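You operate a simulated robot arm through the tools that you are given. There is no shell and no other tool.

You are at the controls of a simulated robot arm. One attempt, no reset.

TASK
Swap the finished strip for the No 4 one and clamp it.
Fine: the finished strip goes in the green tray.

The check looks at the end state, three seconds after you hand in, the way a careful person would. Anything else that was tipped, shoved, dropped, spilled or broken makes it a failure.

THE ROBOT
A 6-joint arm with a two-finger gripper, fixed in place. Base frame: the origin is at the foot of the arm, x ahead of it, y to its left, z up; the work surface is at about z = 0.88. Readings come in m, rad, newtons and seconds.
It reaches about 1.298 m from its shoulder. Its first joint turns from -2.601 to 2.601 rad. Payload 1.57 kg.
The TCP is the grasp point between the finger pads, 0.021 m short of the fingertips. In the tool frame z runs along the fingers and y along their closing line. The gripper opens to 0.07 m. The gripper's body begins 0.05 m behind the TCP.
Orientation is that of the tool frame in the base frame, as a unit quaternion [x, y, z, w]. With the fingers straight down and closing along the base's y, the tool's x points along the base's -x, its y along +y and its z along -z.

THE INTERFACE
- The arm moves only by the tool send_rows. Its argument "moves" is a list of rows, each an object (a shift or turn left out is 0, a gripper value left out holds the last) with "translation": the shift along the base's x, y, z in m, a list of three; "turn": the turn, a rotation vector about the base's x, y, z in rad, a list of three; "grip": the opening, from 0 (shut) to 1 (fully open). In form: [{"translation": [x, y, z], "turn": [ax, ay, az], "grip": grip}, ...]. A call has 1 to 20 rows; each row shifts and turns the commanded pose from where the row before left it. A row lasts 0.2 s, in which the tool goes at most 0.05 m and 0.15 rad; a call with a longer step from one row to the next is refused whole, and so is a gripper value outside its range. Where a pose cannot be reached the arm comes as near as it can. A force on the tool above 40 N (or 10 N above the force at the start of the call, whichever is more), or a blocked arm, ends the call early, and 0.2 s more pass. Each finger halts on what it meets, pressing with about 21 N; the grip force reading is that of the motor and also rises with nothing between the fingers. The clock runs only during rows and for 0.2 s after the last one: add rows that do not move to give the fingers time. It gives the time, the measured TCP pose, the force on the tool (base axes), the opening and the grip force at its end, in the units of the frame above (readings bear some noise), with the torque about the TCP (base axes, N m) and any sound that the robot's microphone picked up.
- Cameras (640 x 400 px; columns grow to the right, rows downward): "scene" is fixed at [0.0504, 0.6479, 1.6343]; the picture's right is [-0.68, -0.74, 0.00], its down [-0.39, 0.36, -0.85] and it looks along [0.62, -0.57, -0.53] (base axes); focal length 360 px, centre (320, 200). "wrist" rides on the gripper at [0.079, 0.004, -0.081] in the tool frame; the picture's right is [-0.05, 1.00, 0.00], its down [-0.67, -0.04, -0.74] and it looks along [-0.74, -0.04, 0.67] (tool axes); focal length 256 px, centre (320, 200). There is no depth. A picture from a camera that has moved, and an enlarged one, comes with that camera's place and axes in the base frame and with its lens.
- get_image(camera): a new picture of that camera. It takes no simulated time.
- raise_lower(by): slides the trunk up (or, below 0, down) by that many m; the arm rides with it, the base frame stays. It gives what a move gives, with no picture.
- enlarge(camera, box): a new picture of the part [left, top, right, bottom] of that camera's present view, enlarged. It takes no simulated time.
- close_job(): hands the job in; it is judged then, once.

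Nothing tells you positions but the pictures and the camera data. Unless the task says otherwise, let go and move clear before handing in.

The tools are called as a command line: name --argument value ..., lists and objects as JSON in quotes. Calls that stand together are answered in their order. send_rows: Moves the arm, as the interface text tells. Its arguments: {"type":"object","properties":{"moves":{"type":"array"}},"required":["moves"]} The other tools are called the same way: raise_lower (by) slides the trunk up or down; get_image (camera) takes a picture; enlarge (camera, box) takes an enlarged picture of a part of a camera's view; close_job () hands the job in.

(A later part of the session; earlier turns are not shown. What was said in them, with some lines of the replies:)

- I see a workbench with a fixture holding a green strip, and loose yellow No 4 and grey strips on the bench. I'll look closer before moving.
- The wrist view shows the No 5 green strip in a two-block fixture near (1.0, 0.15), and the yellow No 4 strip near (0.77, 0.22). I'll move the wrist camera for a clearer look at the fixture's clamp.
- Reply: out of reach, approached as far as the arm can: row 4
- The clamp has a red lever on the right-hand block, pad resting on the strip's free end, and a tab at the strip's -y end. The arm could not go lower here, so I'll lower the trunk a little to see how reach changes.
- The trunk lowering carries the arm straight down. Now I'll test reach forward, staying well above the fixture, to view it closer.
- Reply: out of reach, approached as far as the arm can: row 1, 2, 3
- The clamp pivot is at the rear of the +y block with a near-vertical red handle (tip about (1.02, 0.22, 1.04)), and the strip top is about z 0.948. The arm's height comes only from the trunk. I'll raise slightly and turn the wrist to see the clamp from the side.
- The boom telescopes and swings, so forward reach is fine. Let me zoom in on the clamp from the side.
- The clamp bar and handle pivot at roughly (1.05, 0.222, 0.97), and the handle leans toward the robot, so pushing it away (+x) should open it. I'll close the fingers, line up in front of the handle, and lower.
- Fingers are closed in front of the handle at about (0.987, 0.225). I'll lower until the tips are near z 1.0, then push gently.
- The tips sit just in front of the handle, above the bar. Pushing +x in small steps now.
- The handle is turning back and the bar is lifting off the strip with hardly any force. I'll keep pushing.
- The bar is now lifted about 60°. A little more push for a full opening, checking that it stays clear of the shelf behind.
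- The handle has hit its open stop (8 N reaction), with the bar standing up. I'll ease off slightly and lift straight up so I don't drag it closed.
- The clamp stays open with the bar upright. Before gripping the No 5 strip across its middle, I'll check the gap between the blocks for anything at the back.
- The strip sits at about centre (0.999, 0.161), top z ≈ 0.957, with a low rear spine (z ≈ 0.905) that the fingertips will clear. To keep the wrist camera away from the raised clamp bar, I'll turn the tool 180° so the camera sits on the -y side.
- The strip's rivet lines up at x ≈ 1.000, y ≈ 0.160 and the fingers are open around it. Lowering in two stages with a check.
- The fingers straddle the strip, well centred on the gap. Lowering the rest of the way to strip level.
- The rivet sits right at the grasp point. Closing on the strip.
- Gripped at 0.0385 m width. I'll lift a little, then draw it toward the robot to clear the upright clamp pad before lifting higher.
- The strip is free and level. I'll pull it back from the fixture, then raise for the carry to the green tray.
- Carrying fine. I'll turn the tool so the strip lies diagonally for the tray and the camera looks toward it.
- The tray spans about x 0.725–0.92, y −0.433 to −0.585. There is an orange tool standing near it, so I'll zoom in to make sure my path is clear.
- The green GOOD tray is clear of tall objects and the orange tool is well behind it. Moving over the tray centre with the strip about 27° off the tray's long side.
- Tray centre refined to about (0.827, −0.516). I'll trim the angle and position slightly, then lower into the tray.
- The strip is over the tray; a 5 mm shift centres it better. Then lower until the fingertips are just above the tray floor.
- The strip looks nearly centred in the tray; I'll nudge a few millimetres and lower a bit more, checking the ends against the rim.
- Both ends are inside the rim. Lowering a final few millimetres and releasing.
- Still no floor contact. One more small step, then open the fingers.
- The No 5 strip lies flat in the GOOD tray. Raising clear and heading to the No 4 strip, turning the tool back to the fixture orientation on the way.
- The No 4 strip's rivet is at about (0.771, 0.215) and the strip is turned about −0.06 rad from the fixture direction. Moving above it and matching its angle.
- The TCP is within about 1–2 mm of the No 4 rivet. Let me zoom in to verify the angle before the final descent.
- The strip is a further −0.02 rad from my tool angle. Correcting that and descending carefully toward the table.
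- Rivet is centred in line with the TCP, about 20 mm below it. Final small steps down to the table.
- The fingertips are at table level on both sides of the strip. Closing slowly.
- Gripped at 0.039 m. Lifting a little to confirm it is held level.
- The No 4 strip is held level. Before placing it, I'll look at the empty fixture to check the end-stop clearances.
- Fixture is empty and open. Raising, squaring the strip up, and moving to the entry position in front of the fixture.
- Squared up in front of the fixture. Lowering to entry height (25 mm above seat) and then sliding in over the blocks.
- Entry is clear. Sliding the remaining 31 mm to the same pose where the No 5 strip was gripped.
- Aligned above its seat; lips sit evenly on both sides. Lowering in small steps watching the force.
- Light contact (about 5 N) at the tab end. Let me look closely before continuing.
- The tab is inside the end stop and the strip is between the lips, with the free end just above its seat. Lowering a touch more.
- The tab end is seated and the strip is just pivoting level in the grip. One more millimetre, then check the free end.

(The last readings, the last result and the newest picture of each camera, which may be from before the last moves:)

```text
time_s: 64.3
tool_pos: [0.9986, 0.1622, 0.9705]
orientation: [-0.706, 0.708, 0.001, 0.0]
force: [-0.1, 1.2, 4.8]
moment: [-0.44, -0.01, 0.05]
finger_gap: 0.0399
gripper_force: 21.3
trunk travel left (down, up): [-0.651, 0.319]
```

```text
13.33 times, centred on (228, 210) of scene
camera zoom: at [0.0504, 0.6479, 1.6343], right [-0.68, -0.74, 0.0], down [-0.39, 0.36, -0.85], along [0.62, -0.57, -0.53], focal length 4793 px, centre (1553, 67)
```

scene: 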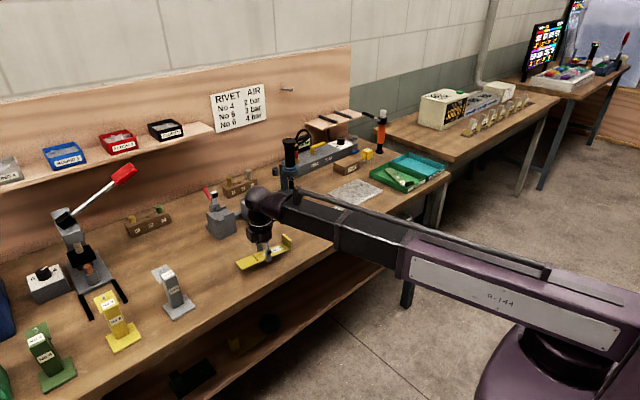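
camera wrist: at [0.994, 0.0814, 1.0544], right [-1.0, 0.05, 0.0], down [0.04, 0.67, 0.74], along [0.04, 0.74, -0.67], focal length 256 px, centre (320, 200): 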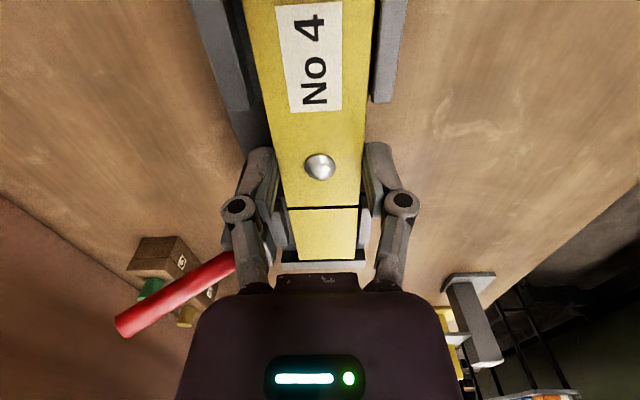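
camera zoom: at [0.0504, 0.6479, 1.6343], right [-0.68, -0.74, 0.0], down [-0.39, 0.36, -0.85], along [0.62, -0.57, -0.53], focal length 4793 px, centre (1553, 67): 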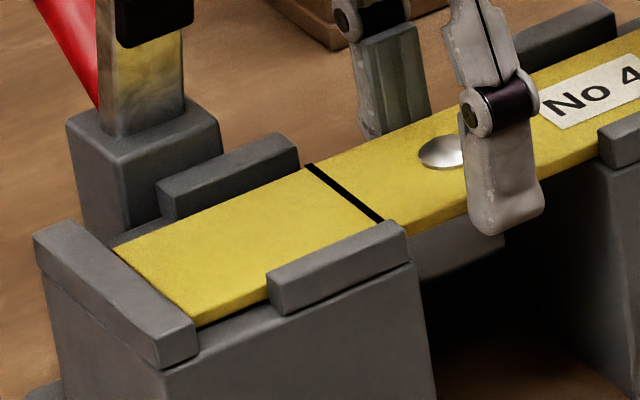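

Nearly seated at the free end. One more small step.

raise_lower --by -0.0012

enlarge --camera "scene" --box '[210, 195, 245, 225]'

enlarge --camera "scene" --box '[240, 180, 275, 210]'

```text
time_s: 64.8
tool_pos: [0.9989, 0.1599, 0.9694]
orientation: [-0.706, 0.708, -0.001, 0.001]
force: [2.2, 1.1, 11.0]
moment: [-0.18, -0.06, 0.03]
finger_gap: 0.0396
gripper_force: 20.8
trunk travel left (down, up): [-0.65, 0.32]
```

```text
13.33 times, centred on (228, 210) of scene
camera zoom: at [0.0504, 0.6479, 1.6343], right [-0.68, -0.74, 0.0], down [-0.39, 0.36, -0.85], along [0.62, -0.57, -0.53], focal length 4793 px, centre (1553, 67)
```

zoom: 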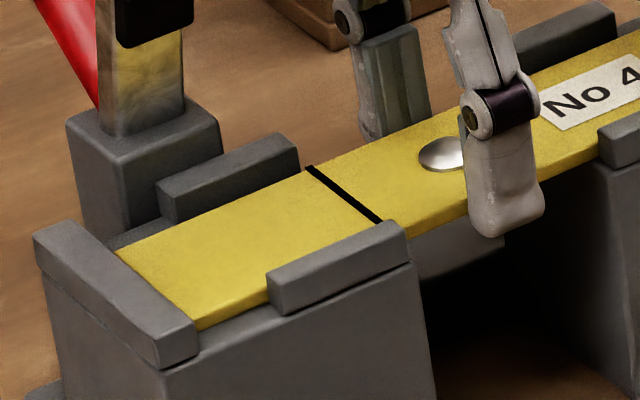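

```text
13.33 times, centred on (258, 195) of scene
camera zoom: at [0.0504, 0.6479, 1.6343], right [-0.68, -0.74, 0.0], down [-0.39, 0.36, -0.85], along [0.62, -0.57, -0.53], focal length 4793 px, centre (1153, 267)
```

zoom: 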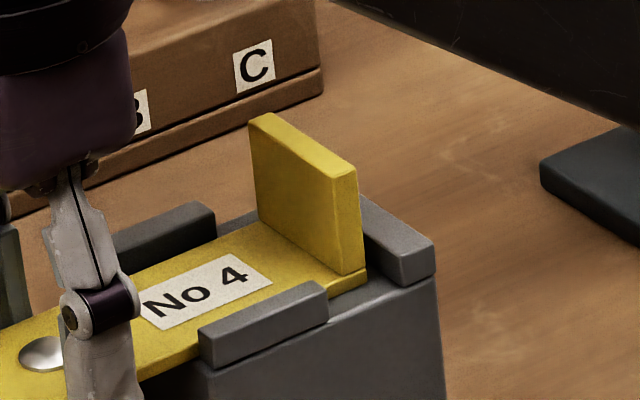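

Both ends are now bearing on the blocks (11 N, moment down). Releasing and lifting away.

send_rows --moves '[{"grip": 0.62}, {"grip": 0.75}, {"grip": 0.9}, {"grip": 1}, {"grip": 1}]'

get_image --camera "wrist"

enlarge --camera "scene" --box '[195, 175, 285, 245]'

```text
time_s: 66.0
tool_pos: [0.9984, 0.1608, 0.9702]
orientation: [-0.705, 0.709, 0.0, 0.0]
force: [0.2, -0.2, 0.3]
moment: [-0.02, 0.01, 0.02]
finger_gap: 0.0699
gripper_force: 0.0
trunk travel left (down, up): [-0.65, 0.32]
```

```text
taken
camera wrist: at [0.9944, 0.0814, 1.0505], right [-1.0, 0.06, 0.0], down [0.04, 0.67, 0.74], along [0.04, 0.74, -0.67], focal length 256 px, centre (320, 200)
```

wrist: 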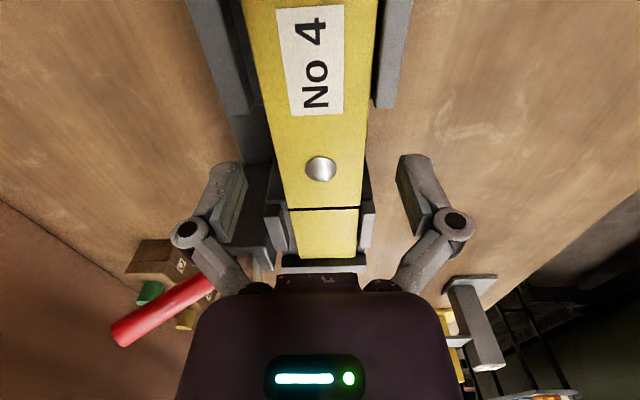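

```text
5.71 times, centred on (240, 210) of scene
camera zoom: at [0.0504, 0.6479, 1.6343], right [-0.68, -0.74, 0.0], down [-0.39, 0.36, -0.85], along [0.62, -0.57, -0.53], focal length 2054 px, centre (777, 143)
```

zoom: 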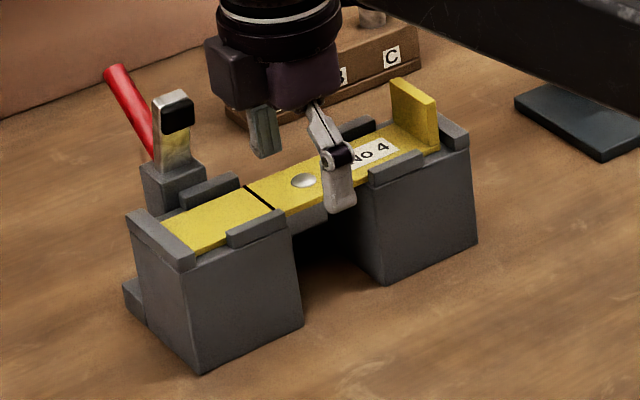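

The No 4 strip is seated. I'll lift straight off, close the fingers, and position above the gap between the upright bar and the handle.

raise_lower --by 0.13

send_rows --moves '[{"translation": [0.01, 0.01, 0], "grip": 0}, {"translation": [0.015, 0.015, 0], "grip": 0}, {"translation": [0.015, 0.018, 0], "grip": 0}, {"translation": [0.018, 0.018, 0], "grip": 0}, {"grip": 0}, {"grip": 0}]'

get_image --camera "wrist"

enlarge --camera "scene" --box '[180, 130, 290, 245]'

```text
time_s: 67.6
tool_pos: [1.0003, 0.1621, 1.0977]
orientation: [-0.706, 0.708, 0.0, 0.0]
force: [-0.1, 0.7, 0.5]
moment: [0.0, 0.0, 0.0]
finger_gap: 0.0702
gripper_force: 0.1
trunk travel left (down, up): [-0.78, 0.19]
```

```text
time_s: 69.0
tool_pos: [1.057, 0.2216, 1.0985]
orientation: [-0.706, 0.708, 0.0, 0.0]
force: [0.2, 0.9, 0.5]
moment: [0.01, 0.02, 0.02]
finger_gap: 0.0
gripper_force: 20.3
trunk travel left (down, up): [-0.78, 0.19]
```

```text
taken
camera wrist: at [1.0515, 0.1416, 1.1804], right [-1.0, 0.06, 0.0], down [0.04, 0.67, 0.74], along [0.04, 0.74, -0.67], focal length 256 px, centre (320, 200)
```

wrist: 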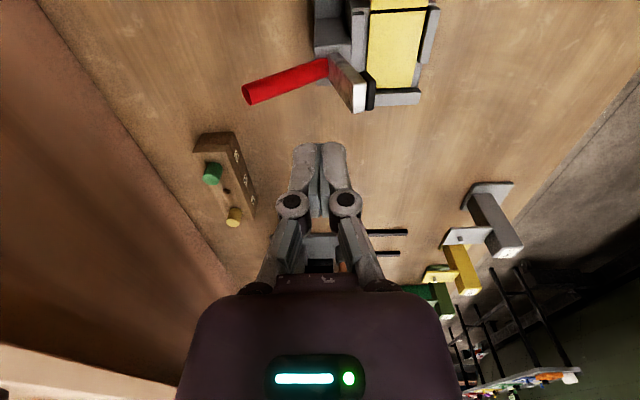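

```text
3.48 times, centred on (235, 188) of scene
camera zoom: at [0.0504, 0.6479, 1.6343], right [-0.68, -0.74, 0.0], down [-0.39, 0.36, -0.85], along [0.62, -0.57, -0.53], focal length 1250 px, centre (616, 244)
```

zoom: 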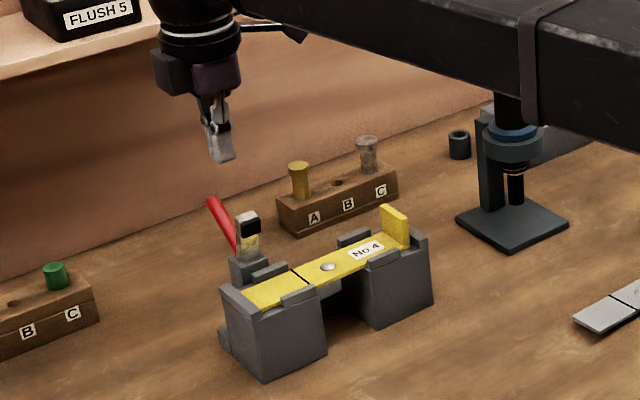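

The V between bar (x ≈ 1.034–1.048) and handle is visible. I'll shift 4 mm back and lower the closed fingers into it.

send_rows --moves '[{"translation": [0.005, 0.001, 0], "grip": 0}, {"grip": 0}]'

raise_lower --by -0.07

get_image --camera "wrist"

enlarge --camera "scene" --box '[180, 130, 290, 245]'

```text
time_s: 69.6
tool_pos: [1.0617, 0.223, 1.0997]
orientation: [-0.707, 0.708, 0.0, 0.0]
force: [0.3, 0.4, -0.4]
moment: [0.0, 0.01, -0.01]
finger_gap: 0.0
gripper_force: 21.5
trunk travel left (down, up): [-0.78, 0.19]
```

```text
time_s: 70.7
tool_pos: [1.0611, 0.222, 1.0286]
orientation: [-0.707, 0.707, 0.0, 0.0]
force: [-0.3, 0.2, -0.4]
moment: [-0.01, -0.01, 0.0]
finger_gap: 0.0
gripper_force: 21.0
trunk travel left (down, up): [-0.71, 0.26]
```

```text
taken
camera wrist: at [1.0568, 0.1427, 1.1107], right [-1.0, 0.06, 0.0], down [0.04, 0.67, 0.74], along [0.04, 0.74, -0.67], focal length 256 px, centre (320, 200)
```

wrist: 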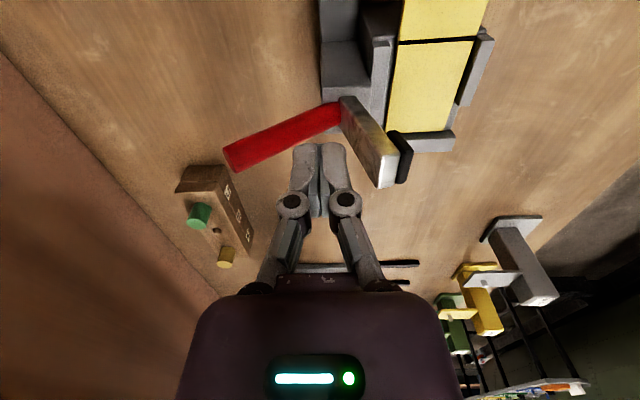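

```text
3.48 times, centred on (235, 188) of scene
camera zoom: at [0.0504, 0.6479, 1.6343], right [-0.68, -0.74, 0.0], down [-0.39, 0.36, -0.85], along [0.62, -0.57, -0.53], focal length 1250 px, centre (616, 244)
```

zoom: 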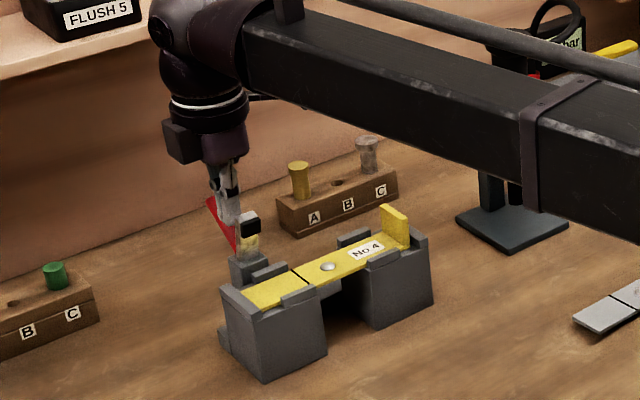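

Fingers are in the V with no contact. Pushing the bar toward the robot (−x) to start closing.

send_rows --moves '[{"translation": [-0.008, 0, 0], "grip": 0}, {"translation": [-0.008, 0, 0], "grip": 0}, {"translation": [-0.008, 0, 0], "grip": 0}]'

get_image --camera "wrist"

enlarge --camera "scene" --box '[180, 130, 290, 245]'

```text
time_s: 71.5
tool_pos: [1.0379, 0.2229, 1.0277]
orientation: [-0.707, 0.707, 0.0, 0.001]
force: [-0.5, 0.3, 1.1]
moment: [-0.02, 0.0, 0.0]
finger_gap: 0.0
gripper_force: 21.1
trunk travel left (down, up): [-0.71, 0.26]
```

```text
taken
camera wrist: at [1.0322, 0.1427, 1.1106], right [-1.0, 0.06, 0.0], down [0.04, 0.67, 0.74], along [0.04, 0.74, -0.67], focal length 256 px, centre (320, 200)
```

wrist: 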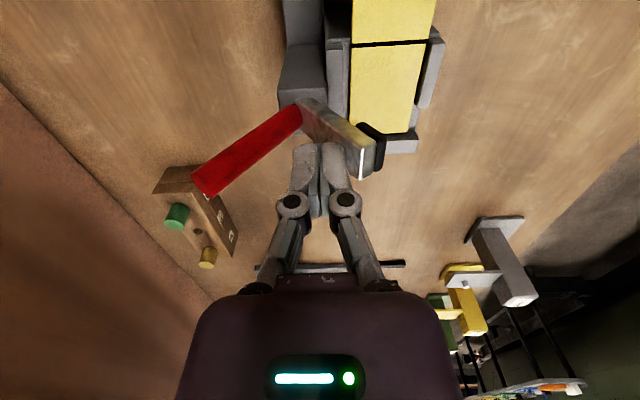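

```text
3.48 times, centred on (235, 188) of scene
camera zoom: at [0.0504, 0.6479, 1.6343], right [-0.68, -0.74, 0.0], down [-0.39, 0.36, -0.85], along [0.62, -0.57, -0.53], focal length 1250 px, centre (616, 244)
```

zoom: 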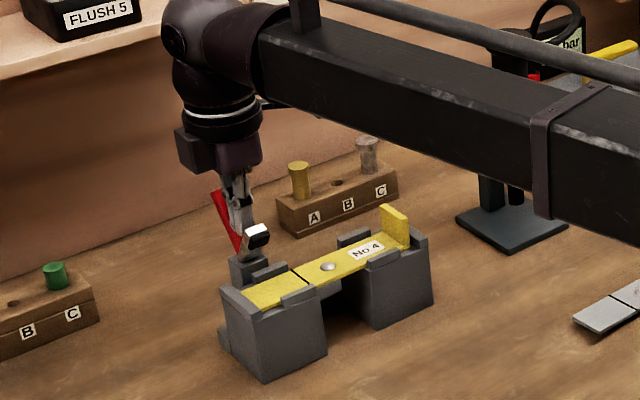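

The bar is coming down. Continuing.

send_rows --moves '[{"translation": [-0.008, 0, 0], "grip": 0}, {"translation": [-0.008, 0, 0], "grip": 0}]'

get_image --camera "wrist"

enlarge --camera "scene" --box '[180, 130, 290, 245]'

```text
time_s: 72.1
tool_pos: [1.0205, 0.2222, 1.0288]
orientation: [-0.707, 0.708, 0.0, 0.0]
force: [0.2, -0.5, -0.6]
moment: [0.0, -0.05, 0.01]
finger_gap: 0.0
gripper_force: 20.7
trunk travel left (down, up): [-0.71, 0.26]
```

```text
taken
camera wrist: at [1.0166, 0.1427, 1.1105], right [-1.0, 0.06, 0.0], down [0.04, 0.67, 0.74], along [0.04, 0.74, -0.67], focal length 256 px, centre (320, 200)
```

wrist: 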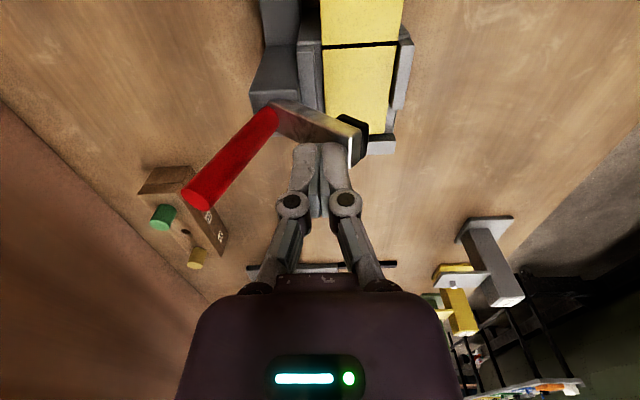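

```text
3.48 times, centred on (235, 188) of scene
camera zoom: at [0.0504, 0.6479, 1.6343], right [-0.68, -0.74, 0.0], down [-0.39, 0.36, -0.85], along [0.62, -0.57, -0.53], focal length 1250 px, centre (616, 244)
```

zoom: 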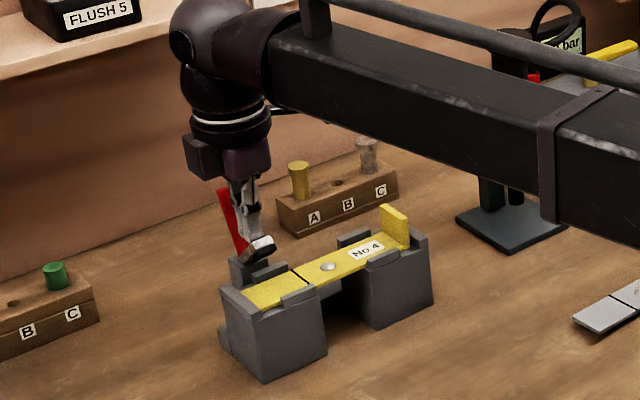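

The bar is at about 35° and the handle near vertical, holding by friction. I'll lift out and go behind the handle to finish closing.

raise_lower --by 0.085

get_image --camera "wrist"

enlarge --camera "scene" --box '[195, 165, 275, 245]'

```text
time_s: 73.3
tool_pos: [1.0206, 0.2233, 1.1129]
orientation: [-0.706, 0.708, 0.0, 0.001]
force: [-0.5, -0.2, 0.3]
moment: [-0.02, 0.01, 0.0]
finger_gap: 0.0002
gripper_force: 21.1
trunk travel left (down, up): [-0.795, 0.175]
```

```text
taken
camera wrist: at [1.017, 0.1427, 1.1954], right [-1.0, 0.06, 0.0], down [0.04, 0.67, 0.74], along [0.04, 0.74, -0.67], focal length 256 px, centre (320, 200)
```

wrist: 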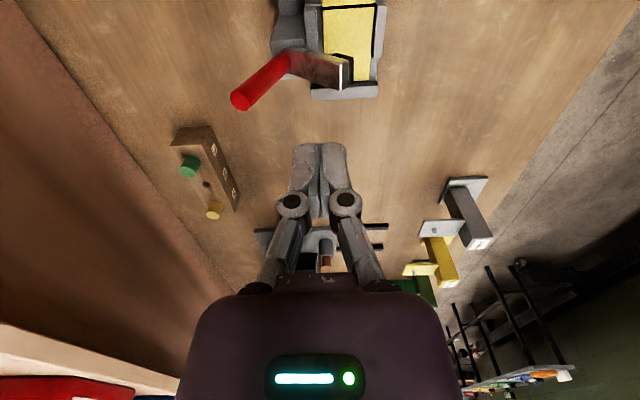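

```text
5.00 times, centred on (235, 205) of scene
camera zoom: at [0.0504, 0.6479, 1.6343], right [-0.68, -0.74, 0.0], down [-0.39, 0.36, -0.85], along [0.62, -0.57, -0.53], focal length 1797 px, centre (745, 175)
```

zoom: 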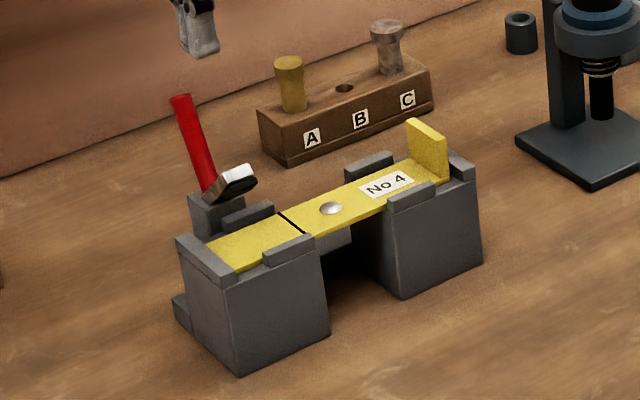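

Handle tip is at about (1.074, 0.221, 1.035). Moving the closed fingers behind it at safe height; the shelf edge (x ≈ 1.197) stays clear.

send_rows --moves '[{"translation": [0.03, 0, 0], "grip": 0}, {"translation": [0.03, 0, 0], "grip": 0}, {"translation": [0.023, 0, 0], "grip": 0}, {"grip": 0}]'

raise_lower --by -0.045

get_image --camera "wrist"

enlarge --camera "scene" --box '[170, 100, 290, 245]'

```text
time_s: 74.3
tool_pos: [1.1046, 0.2209, 1.1149]
orientation: [-0.706, 0.708, 0.0, 0.0]
force: [-0.9, 0.7, 0.6]
moment: [0.01, -0.01, -0.01]
finger_gap: 0.0001
gripper_force: 21.4
trunk travel left (down, up): [-0.795, 0.175]
```

```text
time_s: 75.2
tool_pos: [1.1043, 0.2222, 1.0696]
orientation: [-0.707, 0.708, 0.001, 0.0]
force: [0.9, -0.2, 0.5]
moment: [-0.02, 0.03, -0.02]
finger_gap: 0.0004
gripper_force: 20.8
trunk travel left (down, up): [-0.75, 0.22]
```

```text
taken
camera wrist: at [1.0995, 0.1425, 1.1506], right [-1.0, 0.05, 0.0], down [0.04, 0.67, 0.74], along [0.04, 0.74, -0.67], focal length 256 px, centre (320, 200)
```

wrist: 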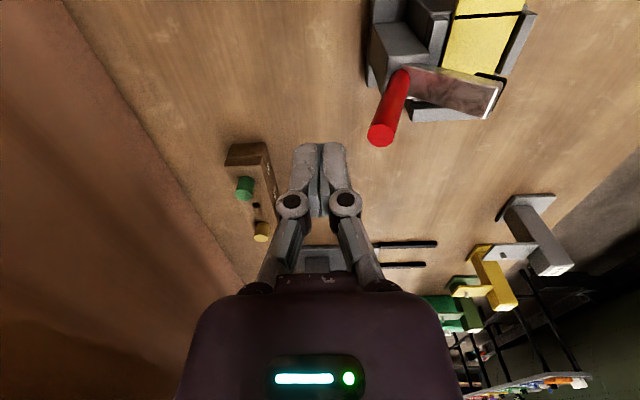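

```text
2.76 times, centred on (230, 172) of scene
camera zoom: at [0.0504, 0.6479, 1.6343], right [-0.68, -0.74, 0.0], down [-0.39, 0.36, -0.85], along [0.62, -0.57, -0.53], focal length 992 px, centre (568, 276)
```

zoom: 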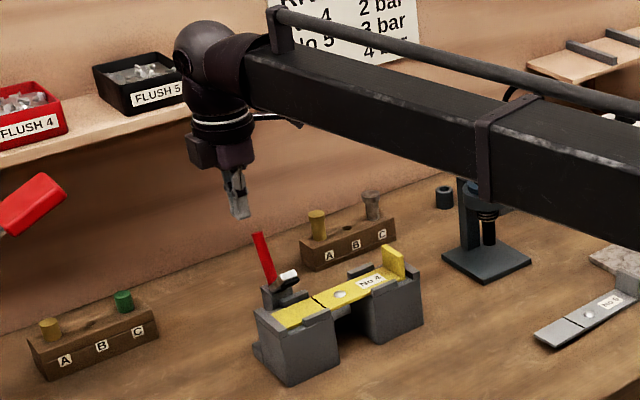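

Clear of the handle. Lowering the rest of the way behind it and pushing −x gently.

raise_lower --by -0.045

send_rows --moves '[{"translation": [-0.008, 0, 0], "grip": 0}, {"translation": [-0.008, 0, 0], "grip": 0}, {"translation": [-0.008, 0, 0], "grip": 0}]'

get_image --camera "wrist"

enlarge --camera "scene" --box '[180, 130, 290, 245]'

```text
time_s: 76.1
tool_pos: [1.1045, 0.222, 1.0237]
orientation: [-0.707, 0.708, -0.001, 0.0]
force: [-0.2, 0.1, -0.4]
moment: [0.01, 0.0, 0.02]
finger_gap: 0.0
gripper_force: 21.6
trunk travel left (down, up): [-0.705, 0.265]
```

```text
time_s: 76.9
tool_pos: [1.0798, 0.2214, 1.0239]
orientation: [-0.707, 0.708, 0.001, 0.0]
force: [0.4, -0.7, 0.2]
moment: [-0.02, 0.02, 0.02]
finger_gap: 0.0001
gripper_force: 20.9
trunk travel left (down, up): [-0.705, 0.265]
```

```text
taken
camera wrist: at [1.0753, 0.1421, 1.1056], right [-1.0, 0.06, 0.0], down [0.04, 0.67, 0.74], along [0.04, 0.74, -0.67], focal length 256 px, centre (320, 200)
```

wrist: 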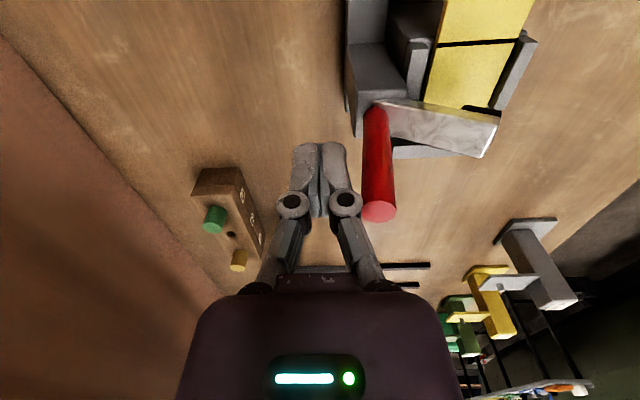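

```text
3.48 times, centred on (235, 188) of scene
camera zoom: at [0.0504, 0.6479, 1.6343], right [-0.68, -0.74, 0.0], down [-0.39, 0.36, -0.85], along [0.62, -0.57, -0.53], focal length 1250 px, centre (616, 244)
```

zoom: 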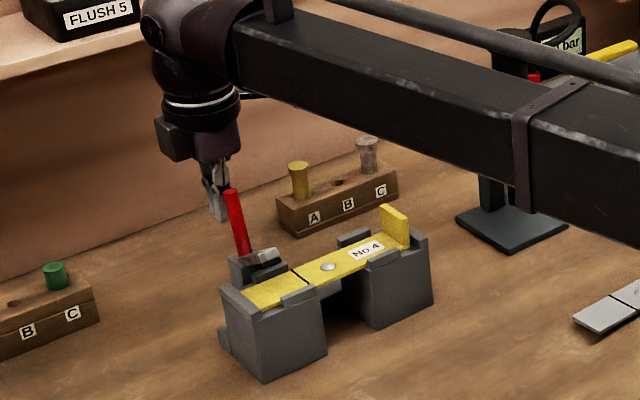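

Handle is past vertical now. Continuing in small steps until the pad bears on the strip.

send_rows --moves '[{"translation": [-0.006, 0, 0], "grip": 0}, {"translation": [-0.006, 0, 0], "grip": 0}]'

get_image --camera "wrist"

enlarge --camera "scene" --box '[195, 165, 275, 245]'

```text
time_s: 77.5
tool_pos: [1.0685, 0.2209, 1.0233]
orientation: [-0.706, 0.708, 0.0, 0.0]
force: [0.2, -0.4, -0.3]
moment: [-0.03, 0.02, -0.04]
finger_gap: 0.0001
gripper_force: 21.2
trunk travel left (down, up): [-0.705, 0.265]
```

```text
taken
camera wrist: at [1.0635, 0.1426, 1.1055], right [-1.0, 0.06, 0.0], down [0.04, 0.67, 0.74], along [0.04, 0.74, -0.67], focal length 256 px, centre (320, 200)
```

wrist: 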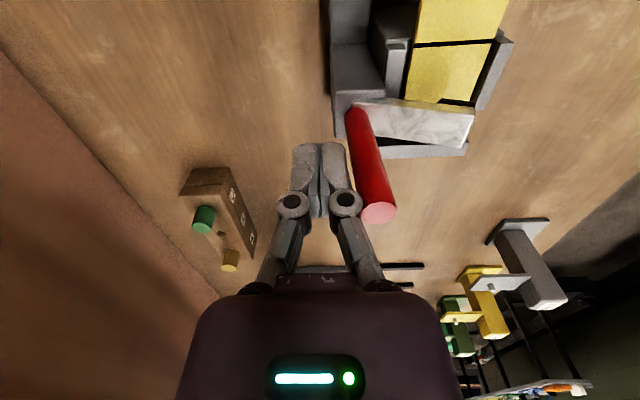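

```text
5.00 times, centred on (235, 205) of scene
camera zoom: at [0.0504, 0.6479, 1.6343], right [-0.68, -0.74, 0.0], down [-0.39, 0.36, -0.85], along [0.62, -0.57, -0.53], focal length 1797 px, centre (745, 175)
```

zoom: 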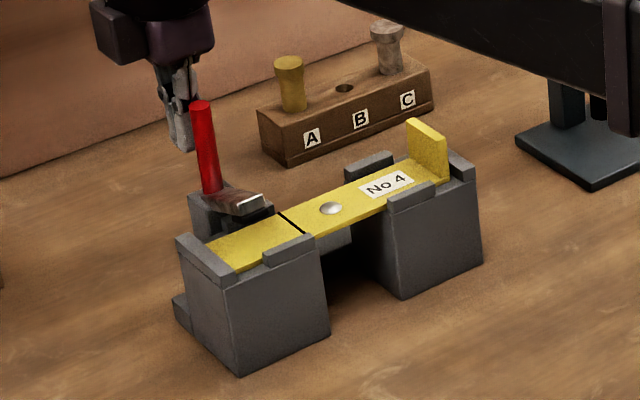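

Almost down. A few more millimetres, watching the force.

send_rows --moves '[{"translation": [-0.005, 0, 0], "grip": 0}, {"translation": [-0.004, 0, 0], "grip": 0}]'

get_image --camera "wrist"

enlarge --camera "scene" --box '[205, 185, 255, 225]'

```text
time_s: 78.1
tool_pos: [1.0579, 0.2236, 1.0244]
orientation: [-0.707, 0.708, 0.001, 0.001]
force: [0.6, -0.3, 0.6]
moment: [0.02, -0.02, 0.0]
finger_gap: 0.0002
gripper_force: 21.5
trunk travel left (down, up): [-0.705, 0.265]
```

```text
taken
camera wrist: at [1.0544, 0.1426, 1.1056], right [-1.0, 0.06, 0.0], down [0.04, 0.67, 0.74], along [0.04, 0.74, -0.67], focal length 256 px, centre (320, 200)
```

wrist: 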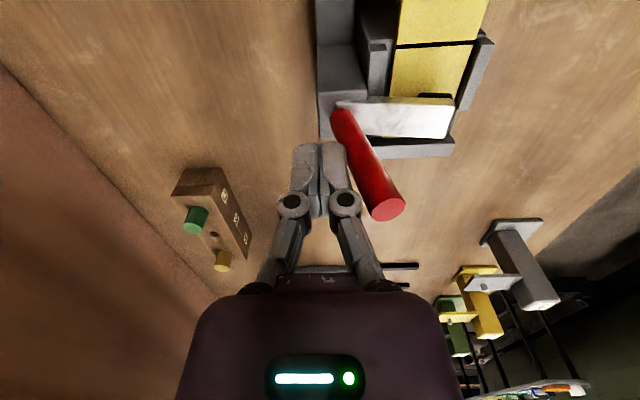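

```text
10.00 times, centred on (230, 205) of scene
camera zoom: at [0.0504, 0.6479, 1.6343], right [-0.68, -0.74, 0.0], down [-0.39, 0.36, -0.85], along [0.62, -0.57, -0.53], focal length 3595 px, centre (1220, 150)
```

zoom: 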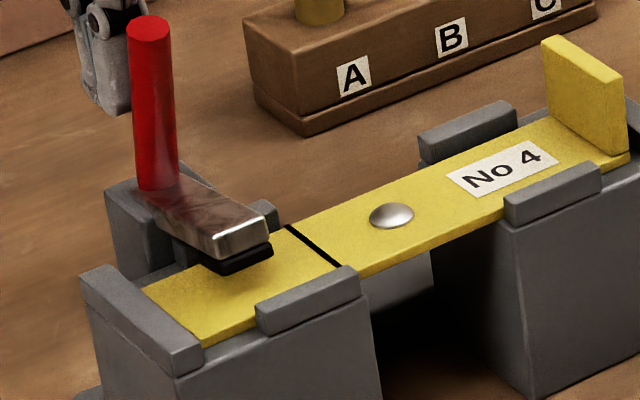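

The pad is a few millimetres above the strip. Continuing the push.

send_rows --moves '[{"translation": [-0.004, 0, 0], "grip": 0}, {"translation": [-0.003, 0, 0], "grip": 0}]'

enlarge --camera "scene" --box '[205, 185, 255, 225]'

```text
time_s: 78.7
tool_pos: [1.0522, 0.2226, 1.0236]
orientation: [-0.706, 0.708, 0.0, 0.0]
force: [3.2, 0.1, 0.4]
moment: [0.0, -0.03, 0.02]
finger_gap: 0.0
gripper_force: 21.0
trunk travel left (down, up): [-0.705, 0.265]
```

```text
10.00 times, centred on (230, 205) of scene
camera zoom: at [0.0504, 0.6479, 1.6343], right [-0.68, -0.74, 0.0], down [-0.39, 0.36, -0.85], along [0.62, -0.57, -0.53], focal length 3595 px, centre (1220, 150)
```

zoom: 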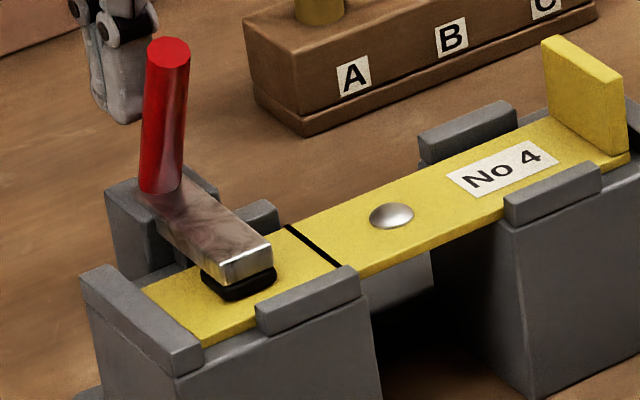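

The pad is on the strip and the handle tip matches its original clamped position. A final 3 mm press to make sure it is firm.

send_rows --moves '[{"translation": [-0.002, 0, 0], "grip": 0}, {"translation": [-0.002, 0, 0], "grip": 0}, {"grip": 0}]'

enlarge --camera "scene" --box '[205, 185, 255, 225]'

```text
time_s: 79.5
tool_pos: [1.0517, 0.2217, 1.0238]
orientation: [-0.706, 0.708, -0.001, 0.002]
force: [32.3, 3.5, 21.6]
moment: [0.02, -0.29, 0.01]
finger_gap: 0.0
gripper_force: 21.5
trunk travel left (down, up): [-0.705, 0.265]
```

```text
10.00 times, centred on (230, 205) of scene
camera zoom: at [0.0504, 0.6479, 1.6343], right [-0.68, -0.74, 0.0], down [-0.39, 0.36, -0.85], along [0.62, -0.57, -0.53], focal length 3595 px, centre (1220, 150)
```

zoom: 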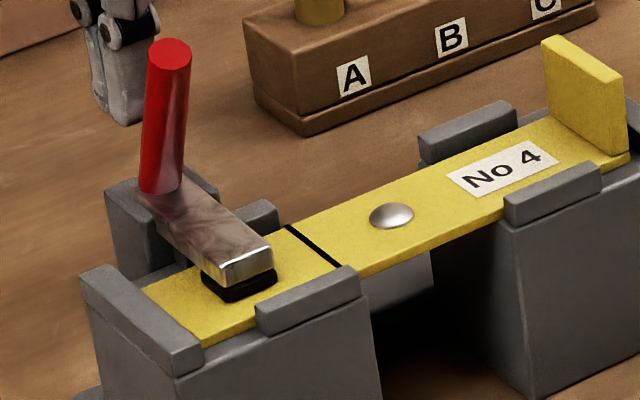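

Firm stop reached (32 N), clamp fully closed. Backing off behind the handle and lifting clear.

send_rows --moves '[{"translation": [0.01, 0, 0], "grip": 0}, {"translation": [0.015, 0, 0], "grip": 0}, {"translation": [0.01, 0, 0], "grip": 0}]'

raise_lower --by 0.13

enlarge --camera "scene" --box '[195, 175, 285, 245]'

get_image --camera "wrist"

```text
time_s: 80.3
tool_pos: [1.0822, 0.222, 1.0245]
orientation: [-0.707, 0.707, 0.001, -0.001]
force: [0.9, 0.1, -0.1]
moment: [0.02, -0.01, 0.03]
finger_gap: 0.0002
gripper_force: 21.3
trunk travel left (down, up): [-0.705, 0.265]
```

```text
time_s: 81.9
tool_pos: [1.0829, 0.2225, 1.1537]
orientation: [0.707, -0.707, 0.0, 0.0]
force: [-0.4, -0.6, -1.2]
moment: [-0.01, 0.01, 0.02]
finger_gap: 0.0
gripper_force: 21.0
trunk travel left (down, up): [-0.835, 0.135]
```

```text
5.71 times, centred on (240, 210) of scene
camera zoom: at [0.0504, 0.6479, 1.6343], right [-0.68, -0.74, 0.0], down [-0.39, 0.36, -0.85], along [0.62, -0.57, -0.53], focal length 2054 px, centre (777, 143)
```

zoom: 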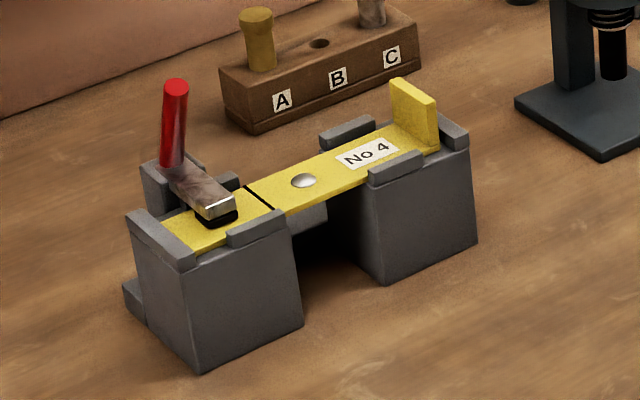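

```text
taken
camera wrist: at [1.0782, 0.1429, 1.2354], right [-1.0, 0.06, 0.0], down [0.04, 0.67, 0.74], along [0.04, 0.74, -0.67], focal length 256 px, centre (320, 200)
```

wrist: 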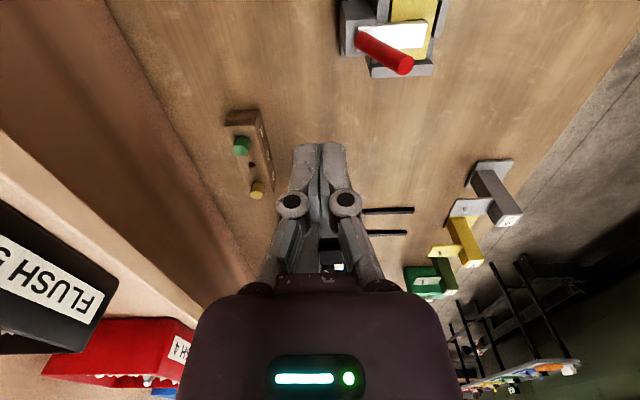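

The clamp holds in its original closed position with No 4 underneath. I'll retract the arm well clear and check the whole bench.

send_rows --moves '[{"translation": [-0.04, -0.02, 0], "grip": 0.3}, {"translation": [-0.04, -0.02, 0], "grip": 0.6}, {"translation": [-0.04, -0.02, 0], "grip": 1}, {"translation": [-0.04, -0.02, 0]}, {"translation": [-0.04, -0.02, 0]}, {"translation": [-0.04, -0.02, 0]}, {"translation": [-0.04, -0.02, 0]}, {"translation": [-0.04, -0.02, 0]}, {"translation": [-0.04, -0.02, 0]}, {}]'

get_image --camera "scene"

enlarge --camera "scene" --box '[195, 175, 285, 245]'

enlarge --camera "scene" --box '[350, 130, 460, 205]'

```text
time_s: 84.1
tool_pos: [0.7227, 0.0427, 1.1538]
orientation: [-0.706, 0.708, 0.0, 0.0]
force: [-0.1, 0.4, 0.9]
moment: [-0.02, 0.01, -0.01]
finger_gap: 0.07
gripper_force: 0.0
trunk travel left (down, up): [-0.835, 0.135]
```

```text
taken
```

scene: 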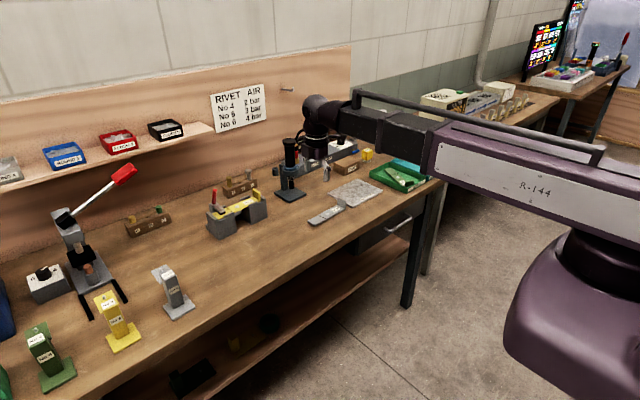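

```text
5.71 times, centred on (240, 210) of scene
camera zoom: at [0.0504, 0.6479, 1.6343], right [-0.68, -0.74, 0.0], down [-0.39, 0.36, -0.85], along [0.62, -0.57, -0.53], focal length 2054 px, centre (777, 143)
```

zoom: 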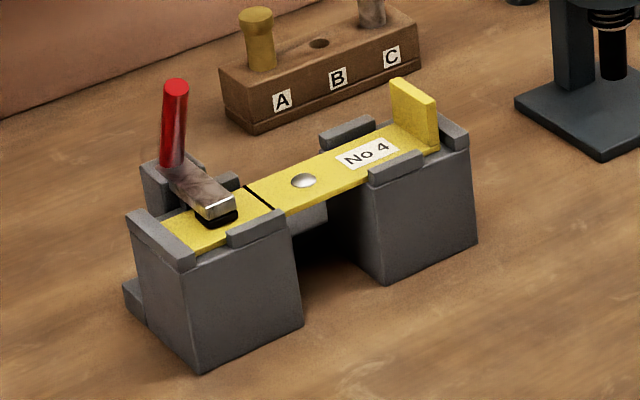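

```text
5.33 times, centred on (405, 168) of scene
camera zoom: at [0.0504, 0.6479, 1.6343], right [-0.68, -0.74, 0.0], down [-0.39, 0.36, -0.85], along [0.62, -0.57, -0.53], focal length 1917 px, centre (-133, 373)
```

zoom: 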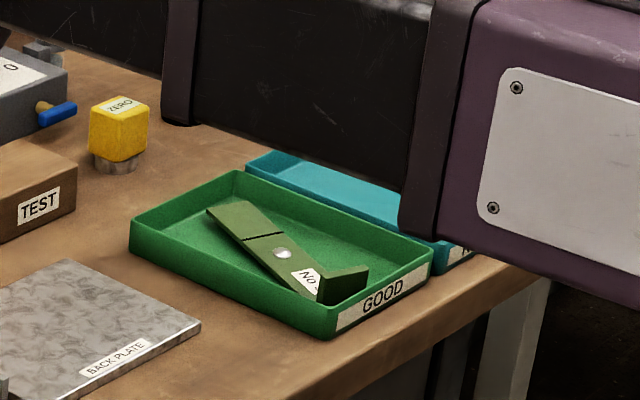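

The finished No 5 strip is flat in the GOOD tray and everything else looks undisturbed. One last close look at both ends of the No 4 strip.

enlarge --camera "scene" --box '[210, 190, 245, 220]'

enlarge --camera "scene" --box '[240, 180, 275, 210]'

```text
13.33 times, centred on (228, 205) of scene
camera zoom: at [0.0504, 0.6479, 1.6343], right [-0.68, -0.74, 0.0], down [-0.39, 0.36, -0.85], along [0.62, -0.57, -0.53], focal length 4793 px, centre (1553, 133)
```

zoom: 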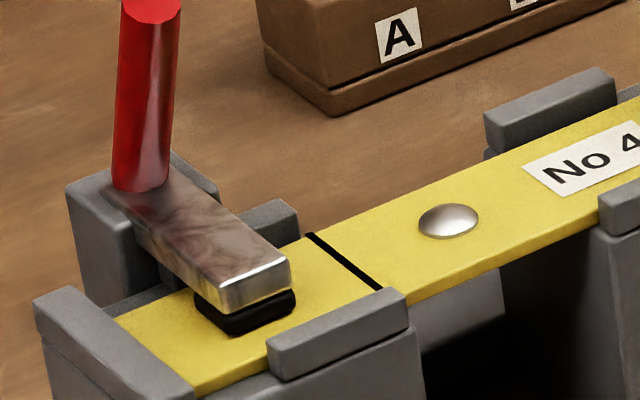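

```text
13.33 times, centred on (258, 195) of scene
camera zoom: at [0.0504, 0.6479, 1.6343], right [-0.68, -0.74, 0.0], down [-0.39, 0.36, -0.85], along [0.62, -0.57, -0.53], focal length 4793 px, centre (1153, 267)
```

zoom: 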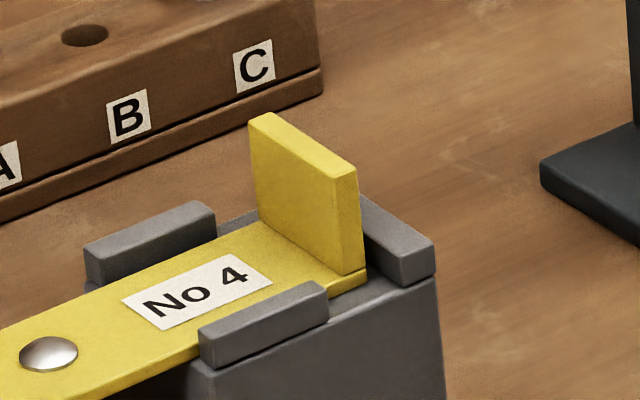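

The No 4 strip is seated between the lips and end stops with the clamp pad down on it. The No 5 strip is in the green GOOD tray and the arm is clear, so I'm handing the job in.

close_job

```text
The job is handed in.
```

The swap is done. The finished No 5 strip lies flat in the green GOOD tray, and the No 4 strip is in the fixture with the clamp closed on it.

- **Clamp:** I pushed the handle until it hit a firm stop at about 32 N. It stayed in its original closed position after I let go.
- **No 4 strip:** it sits between the side lips and both end stops, in the same spot the No 5 strip was in.
- **No 5 strip:** I released it about 15–20 mm above the tray floor, because the fingertips reach below the strip. It landed flat inside the rim.
- **Rest of the bench:** in the last pictures nothing else looks moved or tipped. The arm is pulled back with the gripper open and empty.

The job is handed in; no result from the check has come back yet.
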